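You operate a simulated robot arm through the tools that you are given. There is no shell and no other tool. Be economical: measure what you need, move in short steps, check, and stop when the job is done.

You are at the controls of a simulated two-armed robot. One attempt, no reset.

JOB
Put the pale wooden sanding block on the card two. Press the page key three times. Turn the reader dial to off. Take the dauber with the white knob and leave it on the strap slot. Fetch the lid key and stand it in the orange tray. Put the cup with the black handle on top of the carton marked jars. Take the tin marked "job one" from the long white bench and put it on the shelf marked cartons. Fetch the fine sanding block and set it on the white side table. Put two of the shade blocks from the long white bench on the grey cabinet. Put the pot labelled "4" from the long white bench on the card four and the pot marked "1" on the card five. Pull the sheet drawer open. The order is free. Set down upright: lid key, cup with the black handle, tin, shade block, cup.

It is judged by the outcome, as a careful person would: the job done as asked, and still so three seconds after it is handed in. It fails if anything else is knocked over, pushed out of place, dropped, spilled or broken. Lids that push on must go on centred and level and be pressed home; caps that screw on are set level and turned clockwise until they are tight. Flat cloth is picked up by pressing the open fingertips on it (5 to 10 N) and closing them slowly along it; thin cloth reads only 2 to 8 mm in the jaws.

ROBOT AND FRAMES
Two 7-joint arms with two-finger parallel grippers on one trunk, on a base that drives. Base frame: it is fixed to the floor where the robot stands at the start and does not move with it; the origin is under the middle of the robot, x ahead of it, y to its left, z up. Units: mm, degrees, N and s.
The left shoulder is at the start at [30, 119, 1010], the right one opposite. With the tool pointing down near the work surface each hand reaches from about 280 to 680 mm from the robot's upright axis, wherever it stands, measured 20 degrees to its own side. Places, roughly: card five [-5000, 2250, 750]; card four [-5000, 1750, 750]; card two [500, 250, 1000]; carton marked jars [-2500, 2250, 1000]; cup marked four, cup marked one, cup marked three [-5000, 2000, 1000]; cup with the black handle [750, 4500, 1000]; dauber with the white knob (5x5x23 cm) [-1500, -1300, 1000]; fine sanding block [-5000, 1250, 1000]; grey cabinet [-5400, 3200, 900]; lid key (2x6x10 cm) [500, -2500, 1000]; orange tray (17x15 cm) [-1320, -3600, 860]; page key [700, 1400, 900]; pale wooden sanding block (8x6x6 cm) [500, 100, 900]; reader dial [-3100, -1500, 800]; sample tin, tin marked job one [-5000, 250, 1000]; shade block [-5000, 1500, 1000]; sheet drawer [-2400, 4800, 700]; shelf marked cartons [-3800, -3700, 1600]; strap slot [-2500, -3700, 900]; white side table [-5100, -700, 800]. Payload 3.43 kg a hand.
The TCP of each hand is the grasp point between the finger pads, 30 mm short of the fingertips. In the tool frame z runs along the fingers and y along their closing line. The gripper opens to 94 mm. The fingers are 28 mm wide and 10 mm thick; the gripper's body (50 by 96 mm) begins 55 mm behind the TCP.
Orientation is told as [roll, pitch, yaw] about the base's x, y, z axes, in that order, counted from this pose: with the fingers straight down and closing along the base's y, the tool's x points along the base's -x, its y along +y and its z along -z.

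CONTROLS
- The arms move only by the tool step_arm. It takes "left_series", "right_series" or both (then of equal length, played together; a hand with none holds still); each is a list of rows, each a list of 7 numbers: the shift along the tool's x, y, z in units of 25 mm (1.0 is 25 mm), then the turn, a rotation vector about the tool's x, y, z in units of 6 degrees (1.0 is 6 degrees), then the finger opening in mm, from 0 to 94. In form: [[tx, ty, tz, wx, wy, wz, fingers], ...]. A call has 1 to 8 rows; each row shifts and turns the commanded pose from where the row before left it, along the tool's axes as they then stand. A call with a number of a shift or a turn outside -1 to 1 is refused whole. Rows are played at 5 a second. More than 50 mm and 8.6 degrees between two rows, or a gripper value outside its range, and nothing of the call is played. A pose out of reach is approached as far as the arm can. The call stops where the force on the tool passes 40 N (or 10 N more than at its start, if that is more) or the arm is blocked; 0.2 s more then pass. Each finger travels about 72 mm/s and halts on what it meets, pressing with about 30 N; the grip force reading is that of the motor and also rises with nothing between the fingers. The clock runs only during rows and for 0.2 s after the last one: add rows that do not move to give the fingers time. The reply holds the time, the measured pose of the TCP, the force on the tool along the base axes, the opening and the grip force, in the units named above and with some noise, with the torque about the TCP (base axes, N m) and any sound that the robot's microphone picked up.
- Cameras (640 x 400 px; columns grow to the right, rows downward): "scene" is now at [30.4, 32, 1710.9]; the picture's right is [0.30, -0.95, 0.00], its down [-0.74, -0.24, -0.63] and it looks along [0.60, 0.19, -0.78] (base axes); focal length 268 px, centre (320, 200). "left" rides on the left gripper at [76, -14, -102] in its tool frame; the picture's right is [0.18, 0.98, 0.00], its down [-0.75, 0.14, -0.64] and it looks along [-0.63, 0.12, 0.77] (tool axes); focal length 243 px, centre (320, 200). "right" rides on the right gripper at [76, 14, -102] in its tool frame; the picture's right is [-0.18, 0.98, 0.00], its down [-0.75, -0.14, -0.64] and it looks along [-0.63, -0.12, 0.77] (tool axes); focal length 243 px, centre (320, 200). There is no depth. A picture from a camera that has moved, and an enlarged one, comes with that camera's place and axes in the base frame and with its lens. The place of the scene camera against the robot may be out by one fixed shift of up to 25 mm in any direction.
- capture(camera): a new picture of that camera. It takes no simulated time.
- lift_body(by): slides the trunk up (or, below 0, down) by that many mm; the arms and the scene camera ride with it, the base frame stays. It gives what a move gives, with no picture.
- base_move(legs): drives the robot by 1 to 6 legs, each [ahead, turn to the left] in mm and degrees, along the robot's own axes; the way and the turn of a leg run together, so that a leg with both is an arc; at most 1500 mm and 180 degrees a leg. The arms and the cameras ride along, it lands a little off, and it stops where it bumps. It gives what a move gives.
- head_to(pan, tilt): turns the head with the scene camera to pan (to the left, within 143 degrees either way) and tilt (down, from -29 to 69), counted from straight ahead of the robot. It gives what a move gives.
- inspect(camera, box): a new picture of the part [left, top, right, bottom] of that camera's present view, enlarged. It takes no simulated time.
- close_job(): hands the job in; it is judged then, once.

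Go step by step. Nothing tells you exact positions but the pictures and the camera data: compare them with the known pose of the tool, close in by small moves and look again before you grip or let go. The budget is 556 turns and 364 pictures, counting those below and the enlarged ones. Unless the task says otherwise, let go and move clear before handing in.

The tools are called after ">>>" as a command line: name --argument value ..., lists and objects as JSON in quotes. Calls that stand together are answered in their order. step_arm: Moves the arms, as the interface text tells. Its arguments: {"type":"object","properties":{"left_series":{"type":"array","items":{"type":"array","items":{"type":"number"}}},"right_series":{"type":"array","items":{"type":"array","items":{"type":"number"}}}},"required":[]} The other tools are called the same way: lift_body (by) slides the trunk up or down; base_move (legs) drives the base; head_to (pan, tilt) turns the head that bears the scene camera; capture (camera) takes a picture; inspect (camera, box) takes an enlarged picture of a part of a camera's view; close_job () hands the job in.

At the start:

```text
time_s: 0.0
left_ee_pos: [413.4, 455.7, 1189.8]
left_orientation: [0.0, -0.1, 0.2]
left_contact_force: [-0.4, 0.1, 0.2]
left_wrist_torque: [0.0, 0.01, 0.04]
left_gripper_width: 94.0
left_grip_force: 0.1
right_ee_pos: [296.3, 10.8, 1148.7]
right_orientation: [0.0, 0.0, 0.2]
right_contact_force: [-0.1, 0.4, 0.7]
right_wrist_torque: [-0.01, -0.04, 0.02]
right_gripper_width: 94.1
right_grip_force: 0.1
trunk travel left (down, up): [-275.0, 135.0]
robot x, y, heading: [3.2, 3.0, -0.2]
head pan, tilt: [17.7, 50.9]
```

scene: 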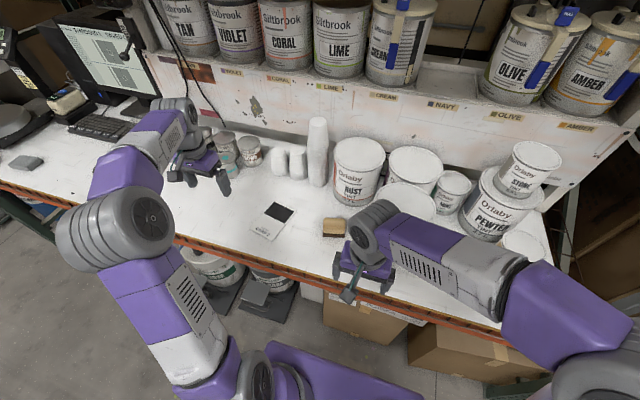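
right: 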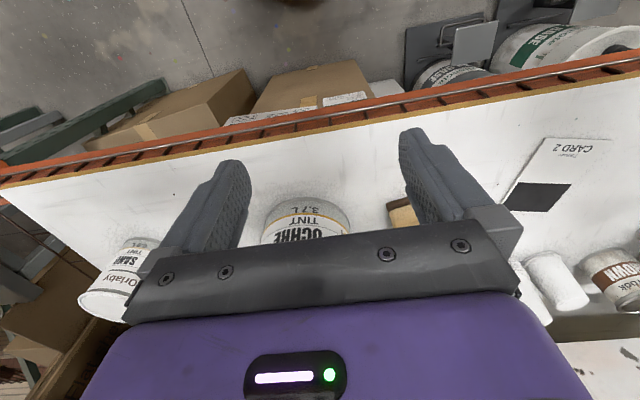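
left: 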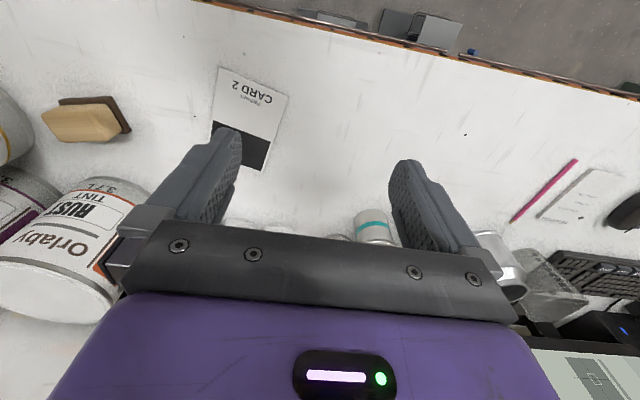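

I see the block to the right of card 2 on the front bench. I'll look at both closely first.

>>> inspect --camera "scene" --box '[220, 180, 380, 280]'

>>> inspect --camera "scene" --box '[0, 20, 160, 180]'

```text
4.00 times, centred on (300, 230) of scene
camera zoom: at [30.4, 32.0, 1710.9], right [0.3, -0.95, 0.0], down [-0.74, -0.24, -0.63], along [0.6, 0.19, -0.78], focal length 1072 px, centre (400, 80)
```

zoom: 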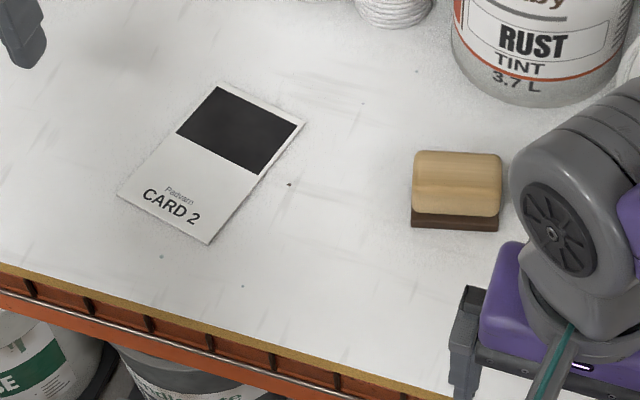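

```text
2.50 times, centred on (80, 100) of scene
camera zoom: at [30.4, 32.0, 1710.9], right [0.3, -0.95, 0.0], down [-0.74, -0.24, -0.63], along [0.6, 0.19, -0.78], focal length 670 px, centre (920, 450)
```

zoom: 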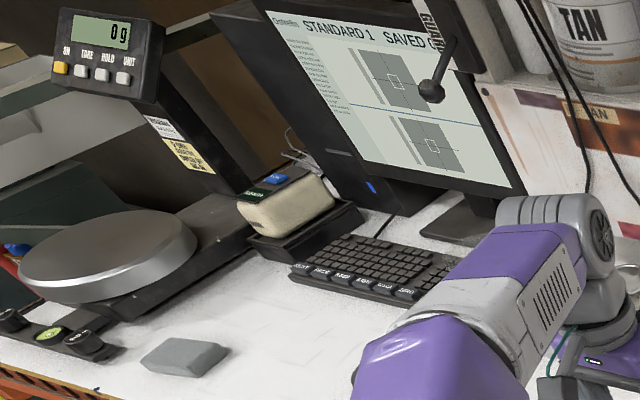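

The block's long side runs along the picture's horizontal, near [530,143]. I'll bring the left hand over it, turned so it grips the 60 mm side, and back the right hand away.

>>> step_arm --left_series '[[-0.36, -0.96, 0, 0, 0, 1, 94], [-0.46, -0.92, 0, 0, 0, 1, 94], [-0.55, -0.86, 0, 0, 0, 1, 94], [-0.64, -0.8, 0, 0, 0, 1, 94], [-0.72, -0.73, 0, 0, 0, 1, 94], [-0.79, -0.65, 0, 0, 0, 1, 94], [-0.86, -0.56, 0, 0, 0, 1, 94], [-0.91, -0.47, 0, 0, 0, 1, 94]]' --right_series '[[0, -1, 0, 0, 0, 0, 94], [0, -1, 0, 0, 0, 0, 94], [0, -1, 0, 0, 0, 0, 94], [0, -1, 0, 0, 0, 0, 94], [0, -1, 0, 0, 0, 0, 94], [0, -1, 0, 0, 0, 0, 94], [0, -1, 0, 0, 0, 0, 94], [0, -1, 0, 0, 0, 0, 94]]'

>>> step_arm --left_series '[[-0.96, -0.37, 0, 0, 0, 1, 94], [-0.99, -0.27, 0, 0, 0, 1, 94], [-1, -0.17, 0, 0, 0, 1, 94], [-1, -0.06, 0, 0, 0, 1, 94], [-1, 0.04, 0, 0, 0, 0, 94]]'

>>> capture --camera "left"

>>> capture --camera "scene"

```text
time_s: 1.8
left_ee_pos: [485.9, 262.4, 1189.7]
left_orientation: [0.0, 0.0, -47.8]
left_contact_force: [-0.5, 0.4, 0.6]
left_wrist_torque: [-0.05, -0.01, 0.0]
left_gripper_width: 94.1
left_grip_force: 0.1
right_ee_pos: [297.2, -190.7, 1148.3]
right_orientation: [0.1, 0.0, 0.2]
right_contact_force: [-0.7, 0.0, -0.2]
right_wrist_torque: [0.02, -0.02, 0.0]
right_gripper_width: 93.9
right_grip_force: 0.1
trunk travel left (down, up): [-275.0, 135.0]
robot x, y, heading: [-2.2, -4.8, 0.0]
head pan, tilt: [17.7, 50.9]
```

```text
time_s: 3.0
left_ee_pos: [531.6, 144.5, 1190.8]
left_orientation: [0.0, 0.0, -71.8]
left_contact_force: [0.5, 0.1, 0.0]
left_wrist_torque: [0.0, 0.05, -0.02]
left_gripper_width: 93.9
left_grip_force: 0.2
right_ee_pos: [297.2, -190.0, 1149.0]
right_orientation: [0.1, 0.0, 0.3]
right_contact_force: [-0.7, -0.5, -0.1]
right_wrist_torque: [0.01, -0.04, 0.01]
right_gripper_width: 94.0
right_grip_force: 0.0
trunk travel left (down, up): [-275.0, 135.0]
robot x, y, heading: [1.0, 1.0, -0.0]
head pan, tilt: [17.7, 50.9]
```

```text
358 pictures are left
camera left: at [493.4, 213.5, 1293.4], right [0.88, 0.48, 0.0], down [0.37, -0.67, 0.64], along [0.31, -0.56, -0.77], focal length 243 px, centre (320, 200)
```

left: 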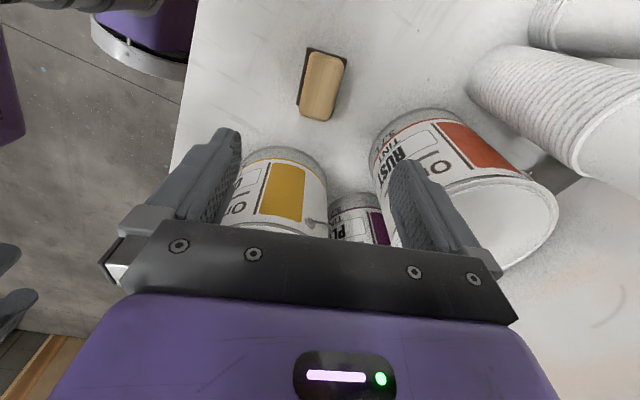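

```text
357 pictures are left
camera scene: at [30.8, 31.1, 1710.9], right [0.3, -0.95, 0.0], down [-0.74, -0.24, -0.63], along [0.6, 0.19, -0.78], focal length 268 px, centre (320, 200)
```

scene: 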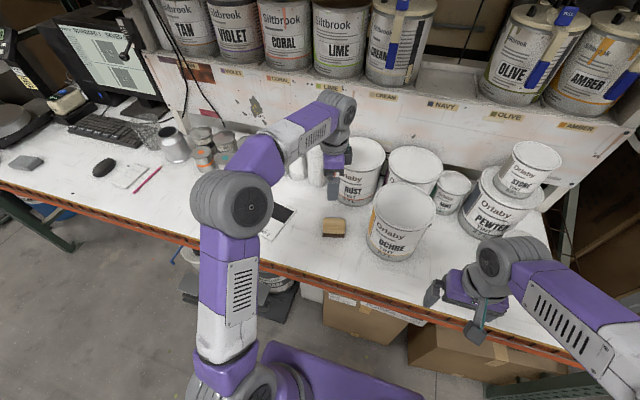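

The left hand is aligned with the block, which I put at [537,140]. I'll go down part way and check.

>>> step_arm --left_series '[[-0.25, 0.13, 1, 0, 0, 0, 94], [0, 0, 1, 0, 0, 0, 94], [0, 0, 1, 0, 0, 0, 94], [0, 0, 1, 0, 0, 0, 94], [0, 0, 1, 0, 0, 0, 94], [0, 0, 1, 0, 0, 0, 94], [0, 0, 1, 0, 0, 0, 94]]'

>>> capture --camera "left"

```text
time_s: 4.6
left_ee_pos: [536.8, 139.2, 1014.6]
left_orientation: [0.0, 0.0, -71.7]
left_contact_force: [0.0, 0.5, 0.0]
left_wrist_torque: [-0.01, -0.03, -0.01]
left_gripper_width: 93.9
left_grip_force: 0.1
right_ee_pos: [298.5, -188.7, 1149.4]
right_orientation: [-0.1, 0.1, 0.2]
right_contact_force: [-0.2, -0.3, 0.2]
right_wrist_torque: [-0.01, 0.01, -0.01]
right_gripper_width: 94.0
right_grip_force: 0.0
trunk travel left (down, up): [-275.0, 135.0]
robot x, y, heading: [-2.5, -0.1, -0.2]
head pan, tilt: [17.7, 50.9]
```

```text
356 pictures are left
camera left: at [499.1, 208.7, 1117.0], right [0.88, 0.48, 0.0], down [0.37, -0.67, 0.64], along [0.31, -0.56, -0.77], focal length 243 px, centre (320, 200)
```

left: 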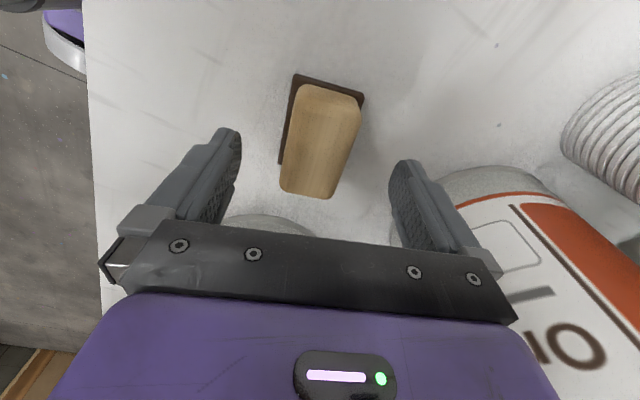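

Block is centred between the fingers. Going down about 50 mm and closing.

>>> step_arm --left_series '[[0, 0, 1, 0, 0, 0, 94], [0, 0, 0.8, 0, 0, 0, 94], [0, 0, 0.4, 0, 0, 0, 94]]'

>>> capture --camera "left"

```text
time_s: 5.4
left_ee_pos: [538.0, 140.7, 958.7]
left_orientation: [0.0, 0.1, -71.8]
left_contact_force: [-0.4, -1.1, -0.1]
left_wrist_torque: [-0.01, -0.02, 0.0]
left_gripper_width: 94.0
left_grip_force: 0.1
right_ee_pos: [297.8, -189.9, 1149.3]
right_orientation: [0.0, 0.0, 0.2]
right_contact_force: [0.0, 0.7, 0.7]
right_wrist_torque: [0.02, -0.01, 0.01]
right_gripper_width: 94.0
right_grip_force: 0.1
trunk travel left (down, up): [-275.0, 135.0]
robot x, y, heading: [-3.9, 2.2, 0.0]
head pan, tilt: [17.7, 50.9]
```

```text
355 pictures are left
camera left: at [499.1, 208.9, 1061.1], right [0.88, 0.48, 0.0], down [0.37, -0.67, 0.64], along [0.31, -0.56, -0.77], focal length 243 px, centre (320, 200)
```

left: 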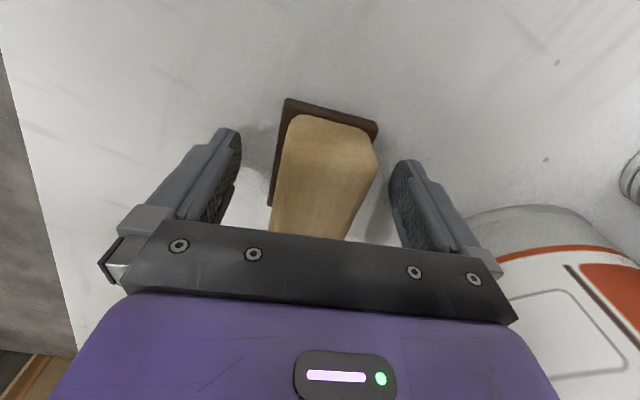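

>>> step_arm --left_series '[[0, 0, 0.4, 0, 0, 0, 94], [0, 0, 0.3, 0, 0, 0, 94], [0, 0, 0.3, 0, 0, 0, 94]]'

>>> capture --camera "left"

```text
time_s: 6.1
left_ee_pos: [536.8, 139.9, 950.5]
left_orientation: [0.2, -0.2, -71.7]
left_contact_force: [-12.9, 1.7, 20.7]
left_wrist_torque: [-0.07, 1.54, -0.03]
left_gripper_width: 93.9
left_grip_force: 0.0
right_ee_pos: [295.8, -188.8, 1150.4]
right_orientation: [0.0, 0.0, 0.3]
right_contact_force: [0.3, 0.0, -0.3]
right_wrist_torque: [0.03, 0.02, -0.02]
right_gripper_width: 93.8
right_grip_force: 0.0
trunk travel left (down, up): [-275.0, 135.0]
robot x, y, heading: [1.5, -1.1, 0.1]
head pan, tilt: [17.7, 50.9]
stopped in row 3 (left hand): the force on the tool passed its limit at 50 N (the readings are from after the stop); the commanded pose is now the measured one
```

```text
354 pictures are left
camera left: at [498.1, 209.3, 1052.5], right [0.88, 0.48, 0.01], down [0.37, -0.67, 0.64], along [0.31, -0.56, -0.76], focal length 243 px, centre (320, 200)
```

left: 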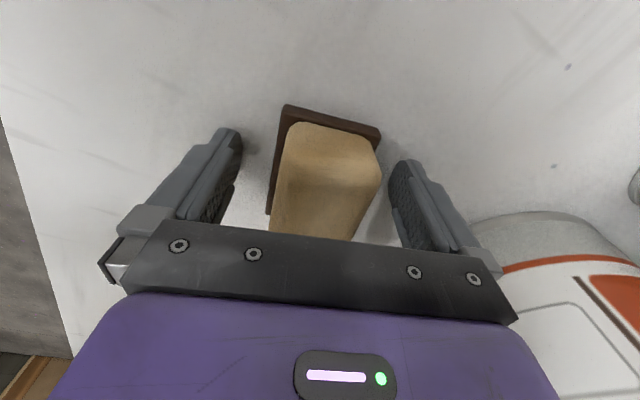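

Fingertips touched the bench: table is z≈920. Up 4 mm, then close.

>>> step_arm --left_series '[[0, 0, -0.2, 0, 0, 0, 94], [0, 0, 0, 0, 0, 0, 70], [0, 0, 0, 0, 0, 0, 50], [0, 0, 0, 0, 0, 0, 30], [0, 0, 0, 0, 0, 0, 30], [0, 0, 0, 0, 0, 0, 30]]'

>>> step_arm --left_series '[[0, 0, -1, 0, 0, 0, 30], [0, 0, -1, 0, 0, 0, 30]]'

>>> capture --camera "left"

```text
time_s: 7.5
left_ee_pos: [539.3, 138.6, 953.3]
left_orientation: [0.5, -0.1, -71.8]
left_contact_force: [0.9, 0.2, 0.0]
left_wrist_torque: [0.01, -0.01, 0.01]
left_gripper_width: 55.9
left_grip_force: 30.2
right_ee_pos: [296.6, -188.5, 1149.9]
right_orientation: [0.0, 0.0, 0.2]
right_contact_force: [0.2, -0.2, -0.5]
right_wrist_torque: [-0.02, 0.0, 0.01]
right_gripper_width: 94.2
right_grip_force: 0.0
trunk travel left (down, up): [-275.0, 135.0]
robot x, y, heading: [-1.0, 0.6, 0.1]
head pan, tilt: [17.7, 50.9]
```

```text
time_s: 8.1
left_ee_pos: [538.2, 140.1, 1003.1]
left_orientation: [0.6, -0.2, -71.7]
left_contact_force: [0.0, 0.2, -1.4]
left_wrist_torque: [0.02, -0.01, 0.02]
left_gripper_width: 55.7
left_grip_force: 30.4
right_ee_pos: [297.1, -188.7, 1150.3]
right_orientation: [0.1, 0.0, 0.2]
right_contact_force: [0.5, 0.0, -0.4]
right_wrist_torque: [-0.02, 0.02, -0.01]
right_gripper_width: 93.7
right_grip_force: 0.0
trunk travel left (down, up): [-275.0, 135.0]
robot x, y, heading: [1.1, 0.3, -0.1]
head pan, tilt: [17.7, 50.9]
```

```text
353 pictures are left
camera left: at [499.3, 209.6, 1105.8], right [0.88, 0.48, 0.01], down [0.36, -0.67, 0.65], along [0.32, -0.56, -0.76], focal length 243 px, centre (320, 200)
```

left: 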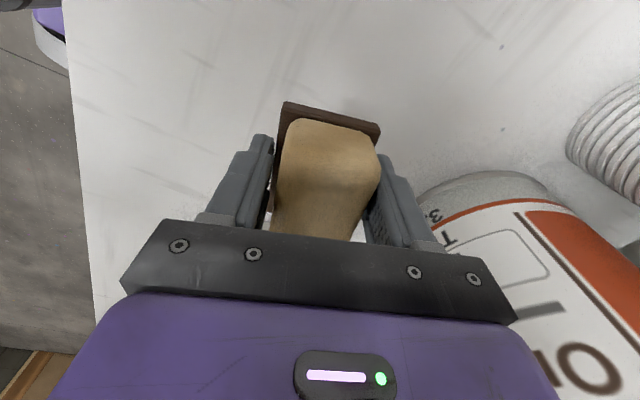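

Block is held. Moving toward the card, with the camera leading, to see it.

>>> step_arm --left_series '[[0.8, 0.16, -0.4, 0, 0, 0, 30], [1, 0.16, -0.4, 0, 0, 0, 30], [1, 0.16, -0.4, 0, 0, 0, 30], [1, 0.16, -0.4, 0, 0, 0, 30], [1, 0.16, -0.2, 0, 0, 0, 30], [1, 0.16, 0, 0, 0, 0, 30], [1, 0.16, 0, 0, 0, 0, 30], [1, 0.16, 0, 0, 0, 0, 30]]'

>>> capture --camera "left"

```text
time_s: 9.9
left_ee_pos: [508.1, 337.2, 1049.1]
left_orientation: [0.6, -0.3, -71.7]
left_contact_force: [-0.5, -0.2, -0.4]
left_wrist_torque: [0.03, 0.02, -0.02]
left_gripper_width: 55.5
left_grip_force: 30.2
right_ee_pos: [299.1, -188.7, 1150.1]
right_orientation: [-0.1, 0.0, 0.3]
right_contact_force: [-0.2, -0.2, -0.2]
right_wrist_torque: [0.01, -0.03, -0.03]
right_gripper_width: 93.8
right_grip_force: 0.0
trunk travel left (down, up): [-275.0, 135.0]
robot x, y, heading: [0.9, 0.7, 0.1]
head pan, tilt: [17.7, 50.9]
```

```text
352 pictures are left
camera left: at [469.0, 405.2, 1149.7], right [0.88, 0.48, 0.01], down [0.36, -0.67, 0.65], along [0.32, -0.56, -0.76], focal length 243 px, centre (320, 200)
```

left: 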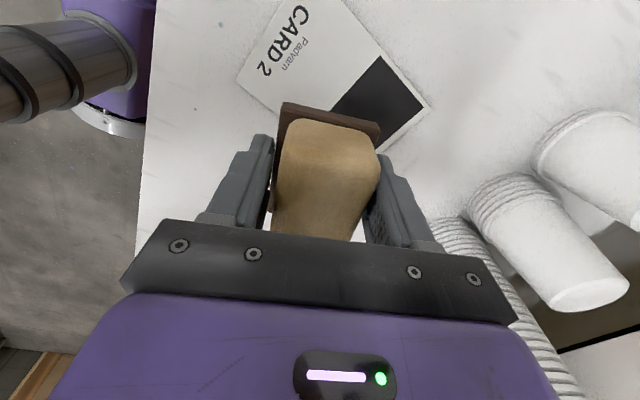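

Card centre works out at [519,356]. Moving over it and lowering the block.

>>> step_arm --left_series '[[0.6, 0.65, 0, 0, 0, 0, 30], [0, 0, 1, 0, 0, 0, 30], [0, 0, 1, 0, 0, 0, 30], [0, 0, 1, 0, 0, 0, 30], [0, 0, 0.4, 0, 0, 0, 30], [0, 0, 0.3, 0, 0, 0, 30]]'

>>> capture --camera "left"

```text
time_s: 11.3
left_ee_pos: [519.7, 355.3, 956.8]
left_orientation: [0.6, -0.3, -71.7]
left_contact_force: [0.4, -0.7, 1.9]
left_wrist_torque: [-0.02, 0.09, -0.03]
left_gripper_width: 55.3
left_grip_force: 30.2
right_ee_pos: [297.6, -189.8, 1149.6]
right_orientation: [0.0, 0.0, 0.3]
right_contact_force: [1.2, 0.5, 1.3]
right_wrist_torque: [0.0, -0.01, 0.02]
right_gripper_width: 94.0
right_grip_force: 0.0
trunk travel left (down, up): [-275.0, 135.0]
robot x, y, heading: [0.3, -0.6, -0.2]
head pan, tilt: [17.7, 50.9]
```

```text
351 pictures are left
camera left: at [480.1, 424.5, 1058.7], right [0.88, 0.48, 0.01], down [0.36, -0.67, 0.65], along [0.32, -0.56, -0.76], focal length 243 px, centre (320, 200)
```

left: 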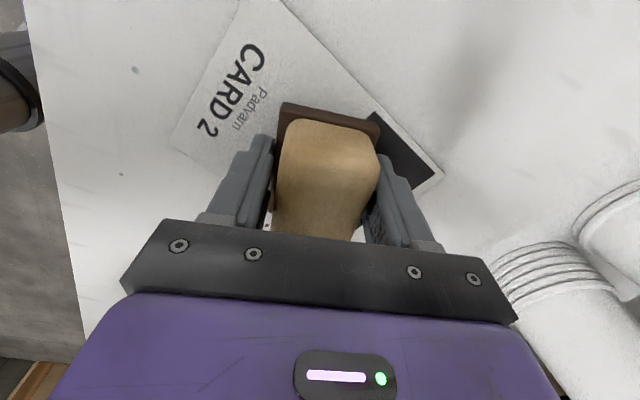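

Contact just starting (2 N). Pressing a hair lower, then opening and rising.

>>> step_arm --left_series '[[0, 0, 0.08, 0, 0, 0, 30], [0, 0, 0, 0, 0, 0, 60], [0, 0, 0, 0, 0, 0, 80], [0, 0, 0, 0, 0, 0, 94], [0, 0, -1, 0, 0, 0, 94], [0, 0, -1, 0, 0, 0, 94], [0, 0, -1, 0, 0, 0, 94], [0, 0, -1, 0, 0, 0, 94]]'

>>> capture --camera "scene"

```text
time_s: 13.1
left_ee_pos: [519.4, 355.8, 1054.6]
left_orientation: [0.5, -0.2, -71.8]
left_contact_force: [-0.5, 0.1, -0.1]
left_wrist_torque: [0.01, -0.01, 0.0]
left_gripper_width: 94.0
left_grip_force: 0.1
right_ee_pos: [296.4, -189.1, 1150.0]
right_orientation: [0.0, 0.0, 0.2]
right_contact_force: [-0.4, 0.8, 0.0]
right_wrist_torque: [0.02, 0.0, 0.0]
right_gripper_width: 93.9
right_grip_force: 0.1
trunk travel left (down, up): [-275.0, 135.0]
robot x, y, heading: [-0.4, -2.7, -0.2]
head pan, tilt: [17.7, 50.9]
```

```text
350 pictures are left
camera scene: at [30.0, 31.7, 1711.0], right [0.3, -0.95, 0.0], down [-0.74, -0.24, -0.63], along [0.6, 0.19, -0.78], focal length 268 px, centre (320, 200)
```

scene: 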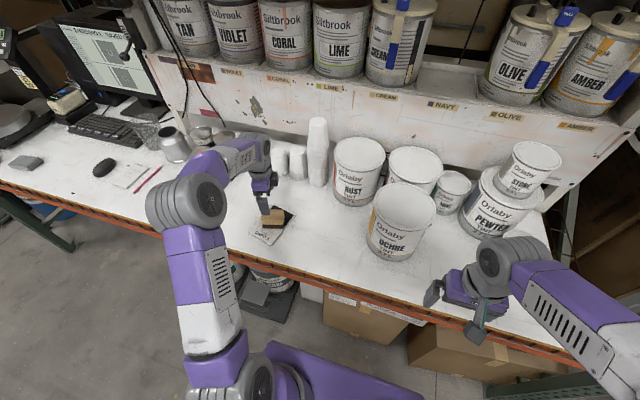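

Block is on the card. Next I look left for the page key.

>>> head_to --pan 62 --tilt 30

>>> capture --camera "scene"

```text
time_s: 14.2
left_ee_pos: [518.3, 356.4, 1054.2]
left_orientation: [0.5, -0.2, -71.8]
left_contact_force: [0.3, -0.3, -0.6]
left_wrist_torque: [-0.06, -0.01, 0.0]
left_gripper_width: 93.8
left_grip_force: 0.0
right_ee_pos: [297.3, -187.8, 1149.4]
right_orientation: [0.1, 0.0, 0.2]
right_contact_force: [-0.3, 0.8, -0.8]
right_wrist_torque: [-0.02, -0.02, 0.05]
right_gripper_width: 94.1
right_grip_force: 0.0
trunk travel left (down, up): [-275.0, 135.0]
robot x, y, heading: [-0.5, 0.3, -0.1]
head pan, tilt: [62.0, 30.0]
```

```text
349 pictures are left
camera scene: at [0.3, 88.7, 1741.6], right [0.88, -0.47, 0.0], down [-0.24, -0.44, -0.87], along [0.41, 0.76, -0.5], focal length 268 px, centre (320, 200)
```

scene: 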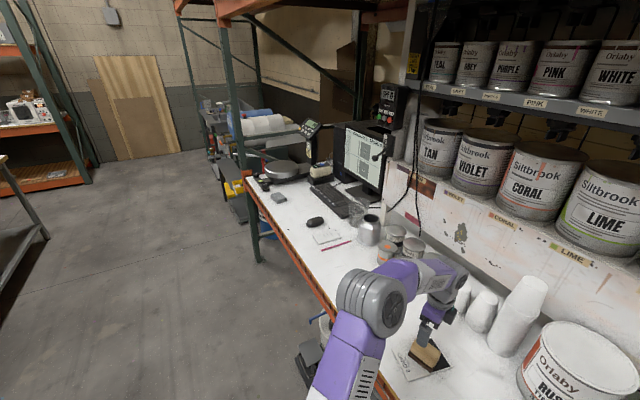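

>>> inspect --camera "scene" --box '[240, 70, 420, 230]'

>>> inspect --camera "scene" --box '[290, 80, 410, 160]'

```text
2.50 times, centred on (330, 150) of scene
camera zoom: at [0.3, 88.7, 1741.6], right [0.88, -0.47, 0.0], down [-0.24, -0.44, -0.87], along [0.41, 0.76, -0.5], focal length 670 px, centre (295, 325)
```

zoom: 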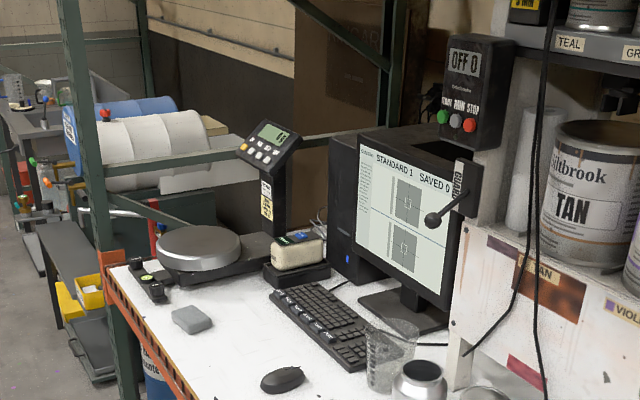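

```text
5.00 times, centred on (350, 120) of scene
camera zoom: at [0.3, 88.7, 1741.6], right [0.88, -0.47, 0.0], down [-0.24, -0.44, -0.87], along [0.41, 0.76, -0.5], focal length 1340 px, centre (170, 600)
```

zoom: 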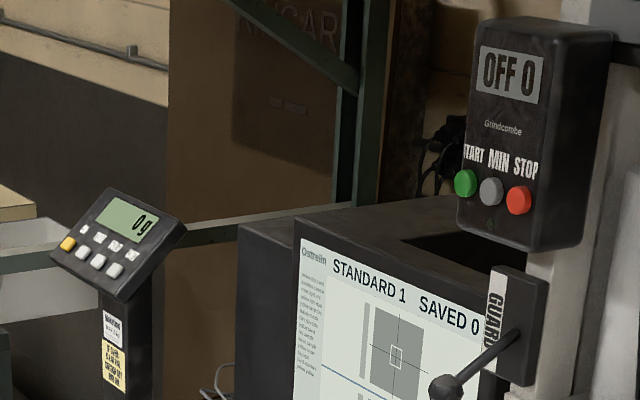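

The page key is one of the labelled keyboard keys near [710,1300]. I'll first fold the left hand back to a travel pose.

>>> step_arm --left_series '[[-0.26, -0.76, -1, 0, 0, -1, 94], [-0.18, -0.78, -1, 0, 0, -1, 94], [-0.1, -0.8, -1, 0, 0, -1, 94], [-0.01, -0.8, -1, 0, 0, -1, 94], [0.07, -0.8, 0, 0, 0, -1, 94], [0.16, -0.78, 0, 0, 0, -1, 94], [0.23, -0.76, 0, 0, 0, -1, 94], [0.32, -0.74, 0, 0, 0, -1, 94]]'

>>> step_arm --left_series '[[0.39, -0.7, 0, 0, 0, -1, 94], [0.46, -0.65, 0, 0, 0, -1, 94], [0.53, -0.6, 0, 0, 0, -1, 94], [0.58, -0.54, 0, 0, 0, -1, 94]]'

>>> base_move --legs '[[0, 90], [900, 0], [0, -90]]'

>>> head_to --pan 25 --tilt 45

>>> capture --camera "scene"

```text
time_s: 16.0
left_ee_pos: [388.3, 259.0, 1150.5]
left_orientation: [0.2, -0.6, -23.6]
left_contact_force: [0.2, -0.6, 0.2]
left_wrist_torque: [0.01, 0.02, 0.02]
left_gripper_width: 94.0
left_grip_force: 0.0
right_ee_pos: [296.6, -189.6, 1150.8]
right_orientation: [0.0, 0.1, 0.3]
right_contact_force: [-1.2, 0.2, 0.1]
right_wrist_torque: [0.0, -0.02, -0.02]
right_gripper_width: 93.9
right_grip_force: 0.0
trunk travel left (down, up): [-275.0, 135.0]
robot x, y, heading: [-2.7, 0.8, 0.0]
head pan, tilt: [62.0, 30.0]
```

```text
time_s: 17.0
left_ee_pos: [323.1, 210.6, 1151.1]
left_orientation: [0.0, -0.6, 0.3]
left_contact_force: [0.0, -0.5, 0.5]
left_wrist_torque: [0.05, 0.0, 0.02]
left_gripper_width: 94.0
left_grip_force: 0.3
right_ee_pos: [298.3, -188.5, 1150.7]
right_orientation: [0.0, -0.1, 0.1]
right_contact_force: [0.6, -0.3, -0.7]
right_wrist_torque: [-0.01, 0.03, -0.01]
right_gripper_width: 94.0
right_grip_force: 0.1
trunk travel left (down, up): [-275.0, 135.0]
robot x, y, heading: [2.3, -3.6, -0.0]
head pan, tilt: [62.0, 30.0]
```

```text
time_s: 26.8
left_ee_pos: [-90.3, 1283.4, 1151.8]
left_orientation: [0.0, -0.6, 72.1]
left_contact_force: [-0.7, -0.2, 0.0]
left_wrist_torque: [0.0, 0.0, -0.01]
left_gripper_width: 94.2
left_grip_force: 0.1
right_ee_pos: [281.8, 1132.1, 1148.4]
right_orientation: [0.0, -0.1, 72.1]
right_contact_force: [0.3, 0.0, 0.4]
right_wrist_torque: [0.03, -0.03, 0.03]
right_gripper_width: 93.9
right_grip_force: 0.1
trunk travel left (down, up): [-275.0, 135.0]
robot x, y, heading: [5.6, 907.8, 72.2]
head pan, tilt: [62.0, 30.0]
stopped in leg 3: the robot was blocked; the commanded pose is now the measured one
```

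```text
time_s: 27.9
left_ee_pos: [-90.1, 1283.2, 1150.9]
left_orientation: [-0.1, -0.6, 72.1]
left_contact_force: [-0.6, 0.3, -0.5]
left_wrist_torque: [-0.03, -0.03, 0.0]
left_gripper_width: 93.9
left_grip_force: 0.0
right_ee_pos: [281.6, 1131.9, 1150.0]
right_orientation: [0.0, 0.1, 72.1]
right_contact_force: [-0.1, -0.2, 0.2]
right_wrist_torque: [0.0, -0.01, 0.0]
right_gripper_width: 93.8
right_grip_force: 0.0
trunk travel left (down, up): [-275.0, 135.0]
robot x, y, heading: [8.3, 909.2, 71.7]
head pan, tilt: [25.0, 45.0]
```

```text
346 pictures are left
camera scene: at [-22.9, 969.0, 1719.1], right [0.99, 0.12, 0.0], down [0.09, -0.7, -0.71], along [-0.09, 0.7, -0.71], focal length 268 px, centre (320, 200)
```

scene: 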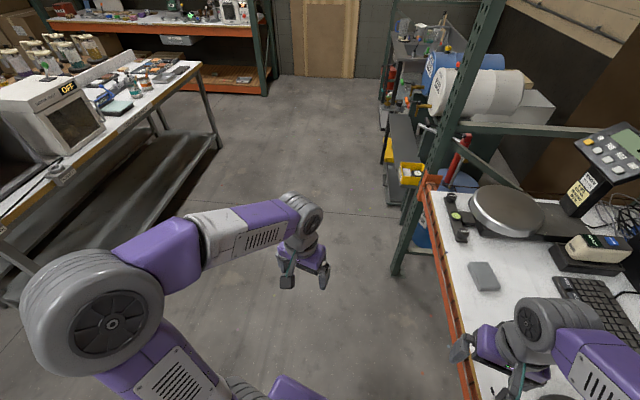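

The turn was blocked at heading 72°. Let me look at the right side to see what touches.

>>> head_to --pan -75 --tilt 55

>>> capture --camera "scene"

```text
time_s: 29.6
left_ee_pos: [-89.5, 1281.4, 1152.0]
left_orientation: [-0.1, -0.6, 72.1]
left_contact_force: [0.0, -0.8, -0.2]
left_wrist_torque: [-0.05, 0.01, 0.04]
left_gripper_width: 94.0
left_grip_force: 0.0
right_ee_pos: [281.8, 1130.5, 1150.2]
right_orientation: [0.1, -0.1, 72.0]
right_contact_force: [0.5, 0.4, -0.1]
right_wrist_torque: [-0.04, 0.0, -0.01]
right_gripper_width: 94.0
right_grip_force: 0.1
trunk travel left (down, up): [-275.0, 135.0]
robot x, y, heading: [6.9, 908.8, 72.1]
head pan, tilt: [-75.0, 55.0]
```

```text
345 pictures are left
camera scene: at [59.3, 884.6, 1705.6], right [-0.05, -1.0, 0.0], down [-0.82, 0.04, -0.57], along [0.57, -0.03, -0.82], focal length 268 px, centre (320, 200)
```

scene: 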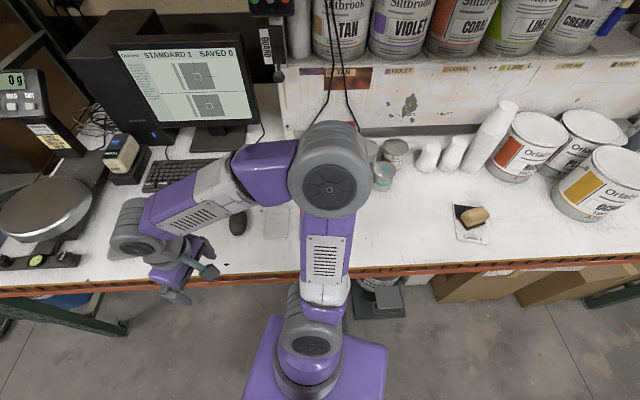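

>>> inspect --camera "scene" --box '[240, 80, 500, 260]'

```text
2.22 times, centred on (370, 170) of scene
camera zoom: at [59.3, 884.6, 1705.6], right [-0.05, -1.0, 0.0], down [-0.82, 0.04, -0.57], along [0.57, -0.03, -0.82], focal length 596 px, centre (209, 267)
```

zoom: 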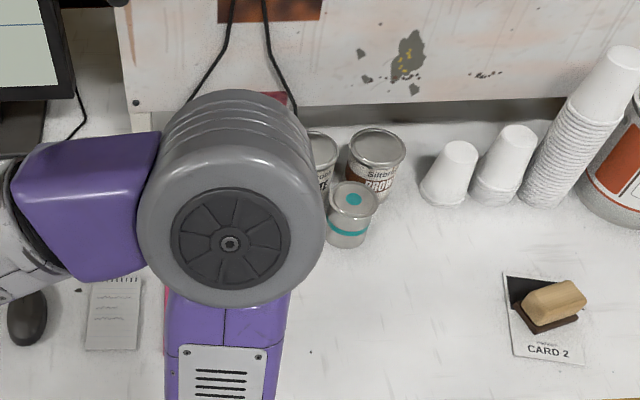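

The right elbow likely touched the metal jar or cables over the bench. I'll back the base away from the bench and then square up.

>>> base_move --legs '[[0, 108], [300, 0]]'

>>> head_to --pan -140 --tilt 45

>>> capture --camera "scene"

```text
time_s: 32.0
left_ee_pos: [-294.5, 1154.3, 1151.0]
left_orientation: [-0.2, -0.6, 107.3]
left_contact_force: [0.4, -0.5, 0.8]
left_wrist_torque: [0.02, -0.06, -0.01]
left_gripper_width: 94.0
left_grip_force: 0.1
right_ee_pos: [95.6, 1245.4, 1149.7]
right_orientation: [-0.1, 0.2, 107.3]
right_contact_force: [-1.3, -1.2, -0.2]
right_wrist_torque: [-0.01, -0.06, 0.02]
right_gripper_width: 94.2
right_grip_force: 0.0
trunk travel left (down, up): [-275.0, 135.0]
robot x, y, heading: [1.3, 905.7, 106.8]
head pan, tilt: [-75.0, 55.0]
stopped in leg 1: the robot was blocked; the commanded pose is now the measured one
```

```text
time_s: 33.4
left_ee_pos: [-292.0, 1154.4, 1151.5]
left_orientation: [0.0, -0.6, 107.3]
left_contact_force: [0.0, -0.5, -0.5]
left_wrist_torque: [0.0, 0.0, -0.02]
left_gripper_width: 94.0
left_grip_force: 0.0
right_ee_pos: [98.0, 1246.0, 1149.9]
right_orientation: [-0.1, -0.1, 107.2]
right_contact_force: [0.8, 0.4, 0.5]
right_wrist_torque: [-0.02, -0.05, 0.0]
right_gripper_width: 94.1
right_grip_force: 0.0
trunk travel left (down, up): [-275.0, 135.0]
robot x, y, heading: [-1.1, 907.3, 106.7]
head pan, tilt: [-140.0, 45.0]
```

```text
343 pictures are left
camera scene: at [65.9, 841.0, 1719.1], right [-0.54, -0.84, 0.0], down [-0.59, 0.38, -0.71], along [0.59, -0.38, -0.71], focal length 268 px, centre (320, 200)
```

scene: 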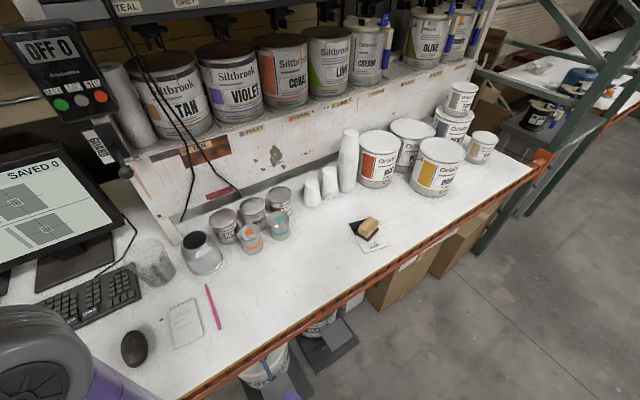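

It was blocked again at 107°, so the base itself is probably touching something. I'll look down around it.

>>> head_to --pan -110 --tilt 69

>>> capture --camera "scene"

>>> head_to --pan 90 --tilt 60

>>> capture --camera "scene"

```text
time_s: 34.3
left_ee_pos: [-292.7, 1155.5, 1152.0]
left_orientation: [-0.2, -0.6, 107.3]
left_contact_force: [-0.5, -0.2, 0.6]
left_wrist_torque: [-0.04, -0.04, -0.01]
left_gripper_width: 94.2
left_grip_force: 0.1
right_ee_pos: [97.6, 1246.3, 1149.8]
right_orientation: [0.0, 0.0, 107.2]
right_contact_force: [-0.1, -0.2, -0.3]
right_wrist_torque: [0.02, 0.01, -0.03]
right_gripper_width: 94.1
right_grip_force: 0.1
trunk travel left (down, up): [-275.0, 135.0]
robot x, y, heading: [2.8, 906.1, 107.0]
head pan, tilt: [-110.0, 68.8]
```

```text
342 pictures are left
camera scene: at [53.8, 882.2, 1690.2], right [-0.05, -1.0, 0.0], down [-0.93, 0.05, -0.36], along [0.36, -0.02, -0.93], focal length 268 px, centre (320, 200)
```

scene: 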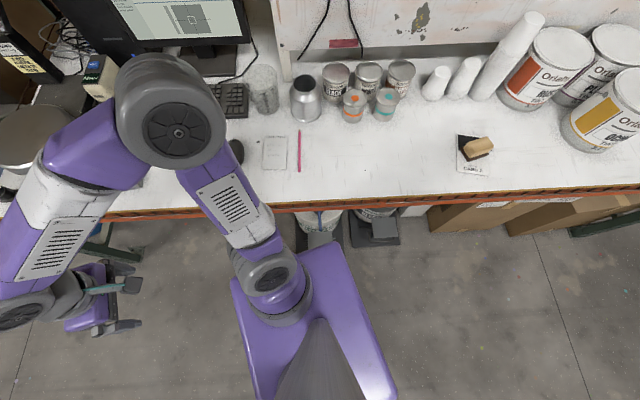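

```text
time_s: 37.2
left_ee_pos: [-292.4, 1154.3, 1152.1]
left_orientation: [-0.1, -0.6, 107.3]
left_contact_force: [-0.1, 0.1, 0.4]
left_wrist_torque: [-0.02, -0.01, 0.0]
left_gripper_width: 93.8
left_grip_force: 0.0
right_ee_pos: [98.3, 1246.2, 1149.2]
right_orientation: [0.0, 0.1, 107.2]
right_contact_force: [-0.1, -0.8, -0.1]
right_wrist_torque: [-0.02, 0.02, -0.04]
right_gripper_width: 94.1
right_grip_force: 0.0
trunk travel left (down, up): [-275.0, 135.0]
robot x, y, heading: [1.4, 905.4, 107.3]
head pan, tilt: [90.0, 60.0]
```

```text
341 pictures are left
camera scene: at [-65.8, 865.7, 1699.6], right [-0.29, 0.96, 0.0], down [0.83, 0.25, -0.5], along [-0.48, -0.15, -0.87], focal length 268 px, centre (320, 200)
```

scene: 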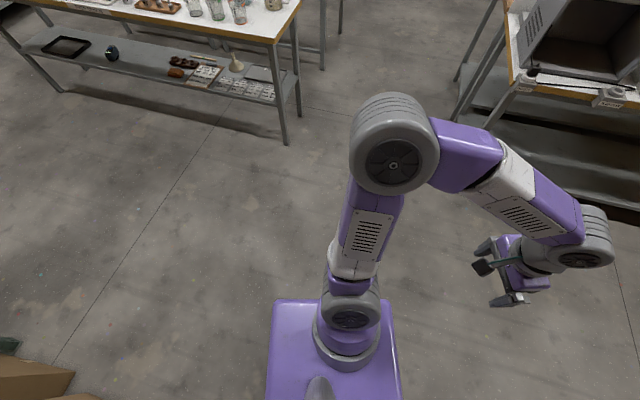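

The rear corner of the base touches the pedal-and-bucket under the bench. I'll square to 90°, drive past it, then turn to face the bench.

>>> base_move --legs '[[0, -17], [420, 0]]'

>>> base_move --legs '[[0, -90]]'

>>> head_to --pan 10 --tilt 45

>>> capture --camera "scene"

```text
time_s: 40.8
left_ee_pos: [-212.6, 1648.2, 1151.8]
left_orientation: [-0.1, -0.6, 90.8]
left_contact_force: [0.2, 0.1, -0.3]
left_wrist_torque: [-0.01, 0.0, 0.04]
left_gripper_width: 94.1
left_grip_force: 0.0
right_ee_pos: [187.8, 1626.6, 1149.3]
right_orientation: [0.1, 0.1, 90.8]
right_contact_force: [-0.8, 0.1, -0.5]
right_wrist_torque: [-0.02, 0.01, -0.01]
right_gripper_width: 94.0
right_grip_force: 0.0
trunk travel left (down, up): [-275.0, 135.0]
robot x, y, heading: [2.0, 1325.6, 90.8]
head pan, tilt: [90.0, 60.0]
```

```text
time_s: 45.0
left_ee_pos: [320.8, 1536.6, 1152.8]
left_orientation: [-0.1, -0.6, 0.7]
left_contact_force: [-0.6, 0.9, -1.2]
left_wrist_torque: [-0.01, -0.01, -0.01]
left_gripper_width: 94.3
left_grip_force: 0.0
right_ee_pos: [297.5, 1135.5, 1149.6]
right_orientation: [-0.1, 0.0, 0.7]
right_contact_force: [0.4, 0.3, -0.6]
right_wrist_torque: [0.02, -0.02, 0.02]
right_gripper_width: 94.1
right_grip_force: 0.2
trunk travel left (down, up): [-275.0, 135.0]
robot x, y, heading: [-5.4, 1325.4, 0.6]
head pan, tilt: [90.0, 60.0]
```

```text
time_s: 46.5
left_ee_pos: [322.4, 1536.3, 1151.7]
left_orientation: [-0.1, -0.5, 0.8]
left_contact_force: [-0.5, 0.0, 0.8]
left_wrist_torque: [0.0, -0.02, 0.0]
left_gripper_width: 93.9
left_grip_force: 0.0
right_ee_pos: [297.6, 1136.2, 1150.2]
right_orientation: [0.0, 0.0, 0.7]
right_contact_force: [0.0, 0.2, 0.4]
right_wrist_torque: [0.03, 0.03, -0.03]
right_gripper_width: 94.0
right_grip_force: 0.0
trunk travel left (down, up): [-275.0, 135.0]
robot x, y, heading: [-2.4, 1323.9, 0.7]
head pan, tilt: [10.0, 45.0]
```

```text
340 pictures are left
camera scene: at [36.1, 1349.7, 1719.0], right [0.18, -0.98, 0.0], down [-0.7, -0.13, -0.71], along [0.7, 0.13, -0.71], focal length 268 px, centre (320, 200)
```

scene: 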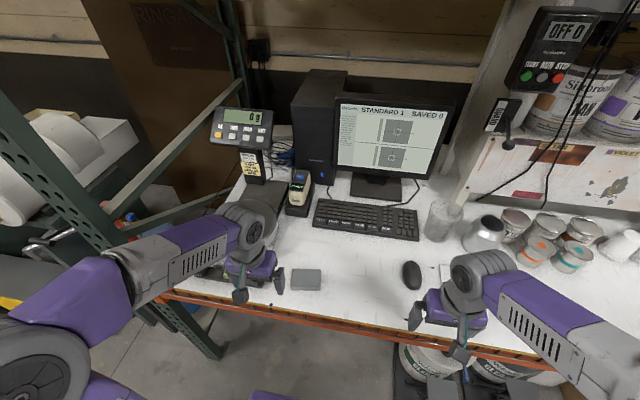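

>>> inspect --camera "scene" --box '[300, 180, 430, 260]'

```text
4.92 times, centred on (365, 220) of scene
camera zoom: at [36.1, 1349.7, 1719.0], right [0.18, -0.98, 0.0], down [-0.7, -0.13, -0.71], along [0.7, 0.13, -0.71], focal length 1319 px, centre (98, 102)
```

zoom: 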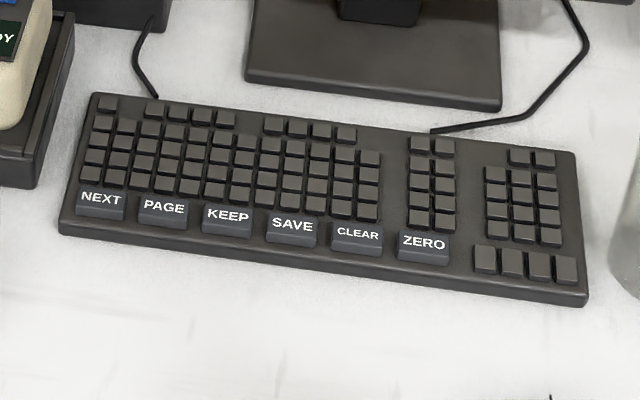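

PAGE is the second of the big keys, at about [718,1424]. It's out of reach, so I drive 190 mm ahead; the floor under the bench is free here.

>>> base_move --legs '[[190, 0]]'

>>> step_arm --left_series '[[0, -0.5, 0, 0, 0, 1, 60], [0, -0.5, 0, 0, 0, 1, 30], [0, -0.5, 0, 0, 0, 1, 0], [0, 0, 0, 0, 0, 1, 0], [0, 0, 0, 0, 0, 1, 0], [0, 0, 0, 0, 0, 1, 0], [0, 0, 0, 0, 0, 1, 0], [0, 0, 0, 0, 0, 1, 0]]'

>>> step_arm --left_series '[[0, 0, 0, 0, 0, 1, 0], [0, 0, 0, 0, 0, 1, 0], [0, 0, 0, 0, 0, 1, 0], [0, 0, 0, 0, 0, 1, 0], [0, 0, 0, 0, 0, 1, 0], [0, 0, 0, 0, 0, 1, 0], [0, 0, 0, 0, 0, 1, 0]]'

>>> capture --camera "left"

>>> capture --camera "scene"

```text
time_s: 48.1
left_ee_pos: [514.6, 1535.7, 1151.6]
left_orientation: [-0.1, -0.6, 0.6]
left_contact_force: [0.7, 0.3, -1.6]
left_wrist_torque: [0.0, 0.03, -0.01]
left_gripper_width: 93.8
left_grip_force: 0.0
right_ee_pos: [487.8, 1137.2, 1149.6]
right_orientation: [0.0, 0.2, 0.4]
right_contact_force: [-0.4, -0.4, -0.2]
right_wrist_torque: [-0.02, -0.01, 0.06]
right_gripper_width: 94.2
right_grip_force: 0.0
trunk travel left (down, up): [-275.0, 135.0]
robot x, y, heading: [187.1, 1327.0, 0.3]
head pan, tilt: [10.0, 45.0]
```

```text
time_s: 49.9
left_ee_pos: [510.7, 1498.6, 1152.1]
left_orientation: [0.4, -0.5, -47.6]
left_contact_force: [0.5, -0.3, -0.3]
left_wrist_torque: [0.02, -0.01, 0.04]
left_gripper_width: 0.2
left_grip_force: 30.2
right_ee_pos: [488.2, 1136.5, 1151.5]
right_orientation: [0.0, 0.0, 0.4]
right_contact_force: [-0.4, -0.5, -0.9]
right_wrist_torque: [0.02, -0.02, 0.0]
right_gripper_width: 94.2
right_grip_force: 0.0
trunk travel left (down, up): [-275.0, 135.0]
robot x, y, heading: [192.4, 1325.7, 0.2]
head pan, tilt: [10.0, 45.0]
```

```text
time_s: 51.5
left_ee_pos: [509.0, 1498.7, 1151.4]
left_orientation: [0.6, -0.1, -89.7]
left_contact_force: [-0.3, -0.4, -0.3]
left_wrist_torque: [0.01, -0.01, -0.01]
left_gripper_width: 0.1
left_grip_force: 30.4
right_ee_pos: [488.2, 1135.8, 1149.2]
right_orientation: [0.0, 0.1, 0.4]
right_contact_force: [-0.5, -0.3, 0.6]
right_wrist_torque: [-0.02, 0.02, -0.02]
right_gripper_width: 93.8
right_grip_force: 0.0
trunk travel left (down, up): [-275.0, 135.0]
robot x, y, heading: [189.4, 1328.7, 0.0]
head pan, tilt: [10.0, 45.0]
```

```text
338 pictures are left
camera left: at [492.6, 1576.6, 1254.3], right [0.98, 0.19, 0.01], down [0.14, -0.75, 0.64], along [0.13, -0.63, -0.76], focal length 243 px, centre (320, 200)
```

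left: 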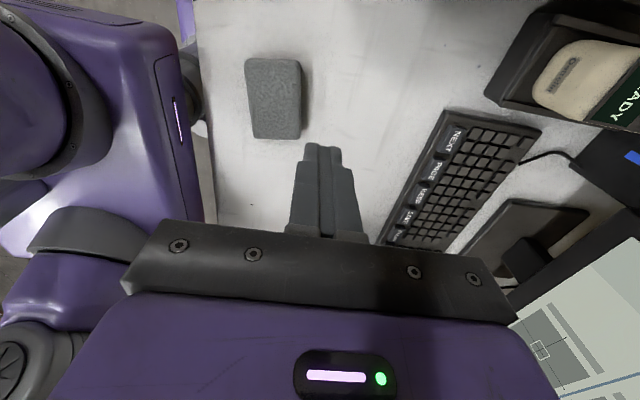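

```text
337 pictures are left
camera scene: at [227.7, 1350.6, 1719.1], right [0.18, -0.98, 0.0], down [-0.7, -0.13, -0.71], along [0.7, 0.13, -0.71], focal length 268 px, centre (320, 200)
```

scene: 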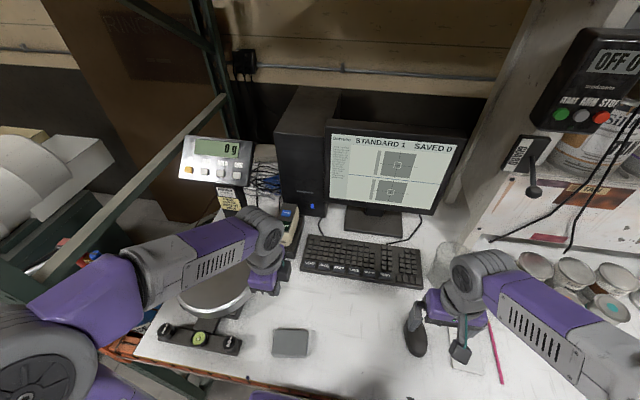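

>>> step_arm --left_series '[[-0.5, 0.9, 0.3, 0, 0, 0, 0], [-0.5, 0.9, 0.3, 0, 0, 0, 0], [-0.5, 0.9, 0.3, 0, 0, 0, 0], [-0.5, 0.9, 0.3, 0, 0, 0, 0], [-0.5, 1, 0.3, 0, 0, 0, 0], [-0.5, 1, 0.3, 0, 0, 0, 0]]'

>>> capture --camera "left"

```text
time_s: 52.9
left_ee_pos: [650.8, 1423.8, 1108.1]
left_orientation: [0.6, -0.1, -89.6]
left_contact_force: [-1.3, -0.2, 0.7]
left_wrist_torque: [0.01, -0.01, 0.02]
left_gripper_width: 0.2
left_grip_force: 30.0
right_ee_pos: [489.2, 1135.3, 1149.1]
right_orientation: [0.0, 0.1, 0.5]
right_contact_force: [0.5, -0.6, 0.8]
right_wrist_torque: [-0.02, 0.03, -0.02]
right_gripper_width: 93.9
right_grip_force: 0.1
trunk travel left (down, up): [-275.0, 135.0]
robot x, y, heading: [188.1, 1328.1, -0.0]
head pan, tilt: [10.0, 45.0]
```

```text
336 pictures are left
camera left: at [634.9, 1501.4, 1209.9], right [0.98, 0.19, 0.01], down [0.14, -0.75, 0.64], along [0.13, -0.63, -0.76], focal length 243 px, centre (320, 200)
```

left: 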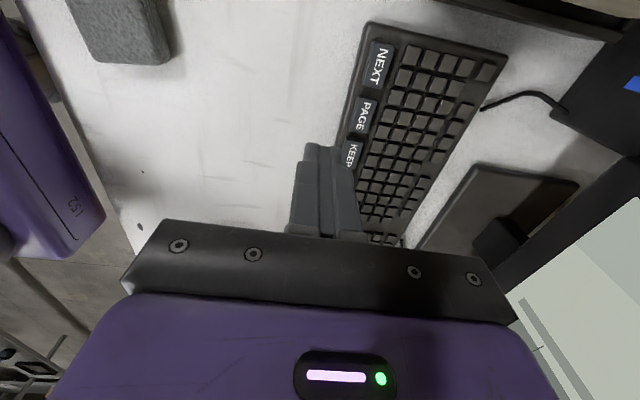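

>>> step_arm --left_series '[[-0.28, 1, 0, 0, 0, 0, 0], [-0.28, 1, 0.6, 0, 0, 0, 0], [0, 0.16, 1, 0, 0, 0, 0], [0, 0, 1, 0, 0, 0, 0], [0, 0, 0.8, 0, 0, 0, 0]]'

>>> capture --camera "left"

```text
time_s: 54.1
left_ee_pos: [706.6, 1411.0, 1024.3]
left_orientation: [0.6, -0.1, -89.5]
left_contact_force: [0.1, -1.0, -0.7]
left_wrist_torque: [0.03, -0.04, 0.03]
left_gripper_width: 0.0
left_grip_force: 30.0
right_ee_pos: [487.7, 1136.1, 1150.4]
right_orientation: [0.0, 0.0, 0.4]
right_contact_force: [0.0, -0.2, -0.1]
right_wrist_torque: [0.02, -0.02, 0.02]
right_gripper_width: 94.0
right_grip_force: 0.1
trunk travel left (down, up): [-275.0, 135.0]
robot x, y, heading: [189.0, 1327.0, 0.5]
head pan, tilt: [10.0, 45.0]
```

```text
335 pictures are left
camera left: at [688.8, 1489.2, 1126.5], right [0.98, 0.19, 0.01], down [0.14, -0.75, 0.64], along [0.13, -0.63, -0.76], focal length 243 px, centre (320, 200)
```

left: 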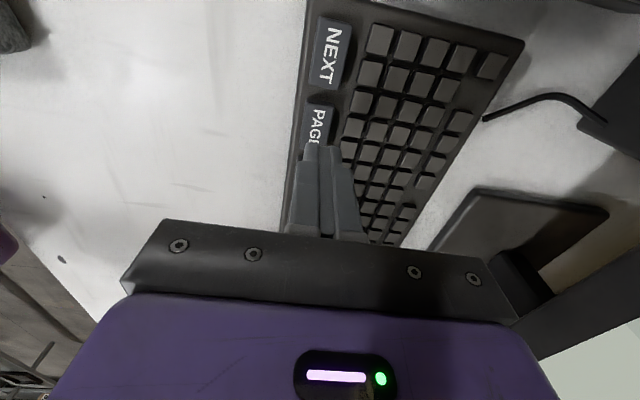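

PAGE is right below the tips. Going down gently to press.

>>> step_arm --left_series '[[-0.08, -0.1, 0.8, 0, 0, 0, 0], [0, 0, 0.5, 0, 0, 0, 0], [0, 0, 0.2, 0, 0, 0, 0], [0, 0, 0.15, 0, 0, 0, 0]]'

>>> capture --camera "left"

```text
time_s: 55.1
left_ee_pos: [703.1, 1409.6, 982.1]
left_orientation: [0.7, -0.1, -89.4]
left_contact_force: [-0.1, 0.5, 0.8]
left_wrist_torque: [0.0, 0.0, -0.01]
left_gripper_width: 0.1
left_grip_force: 30.0
right_ee_pos: [488.1, 1135.5, 1150.1]
right_orientation: [-0.1, 0.0, 0.4]
right_contact_force: [0.4, -0.4, 0.5]
right_wrist_torque: [-0.02, 0.0, 0.01]
right_gripper_width: 94.1
right_grip_force: 0.1
trunk travel left (down, up): [-275.0, 135.0]
robot x, y, heading: [189.8, 1330.6, 0.2]
head pan, tilt: [10.0, 45.0]
```

```text
334 pictures are left
camera left: at [686.7, 1486.8, 1084.8], right [0.98, 0.19, 0.01], down [0.14, -0.75, 0.64], along [0.13, -0.63, -0.76], focal length 243 px, centre (320, 200)
```

left: 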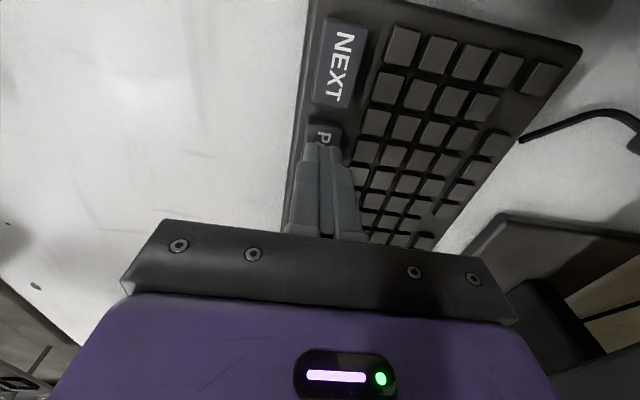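

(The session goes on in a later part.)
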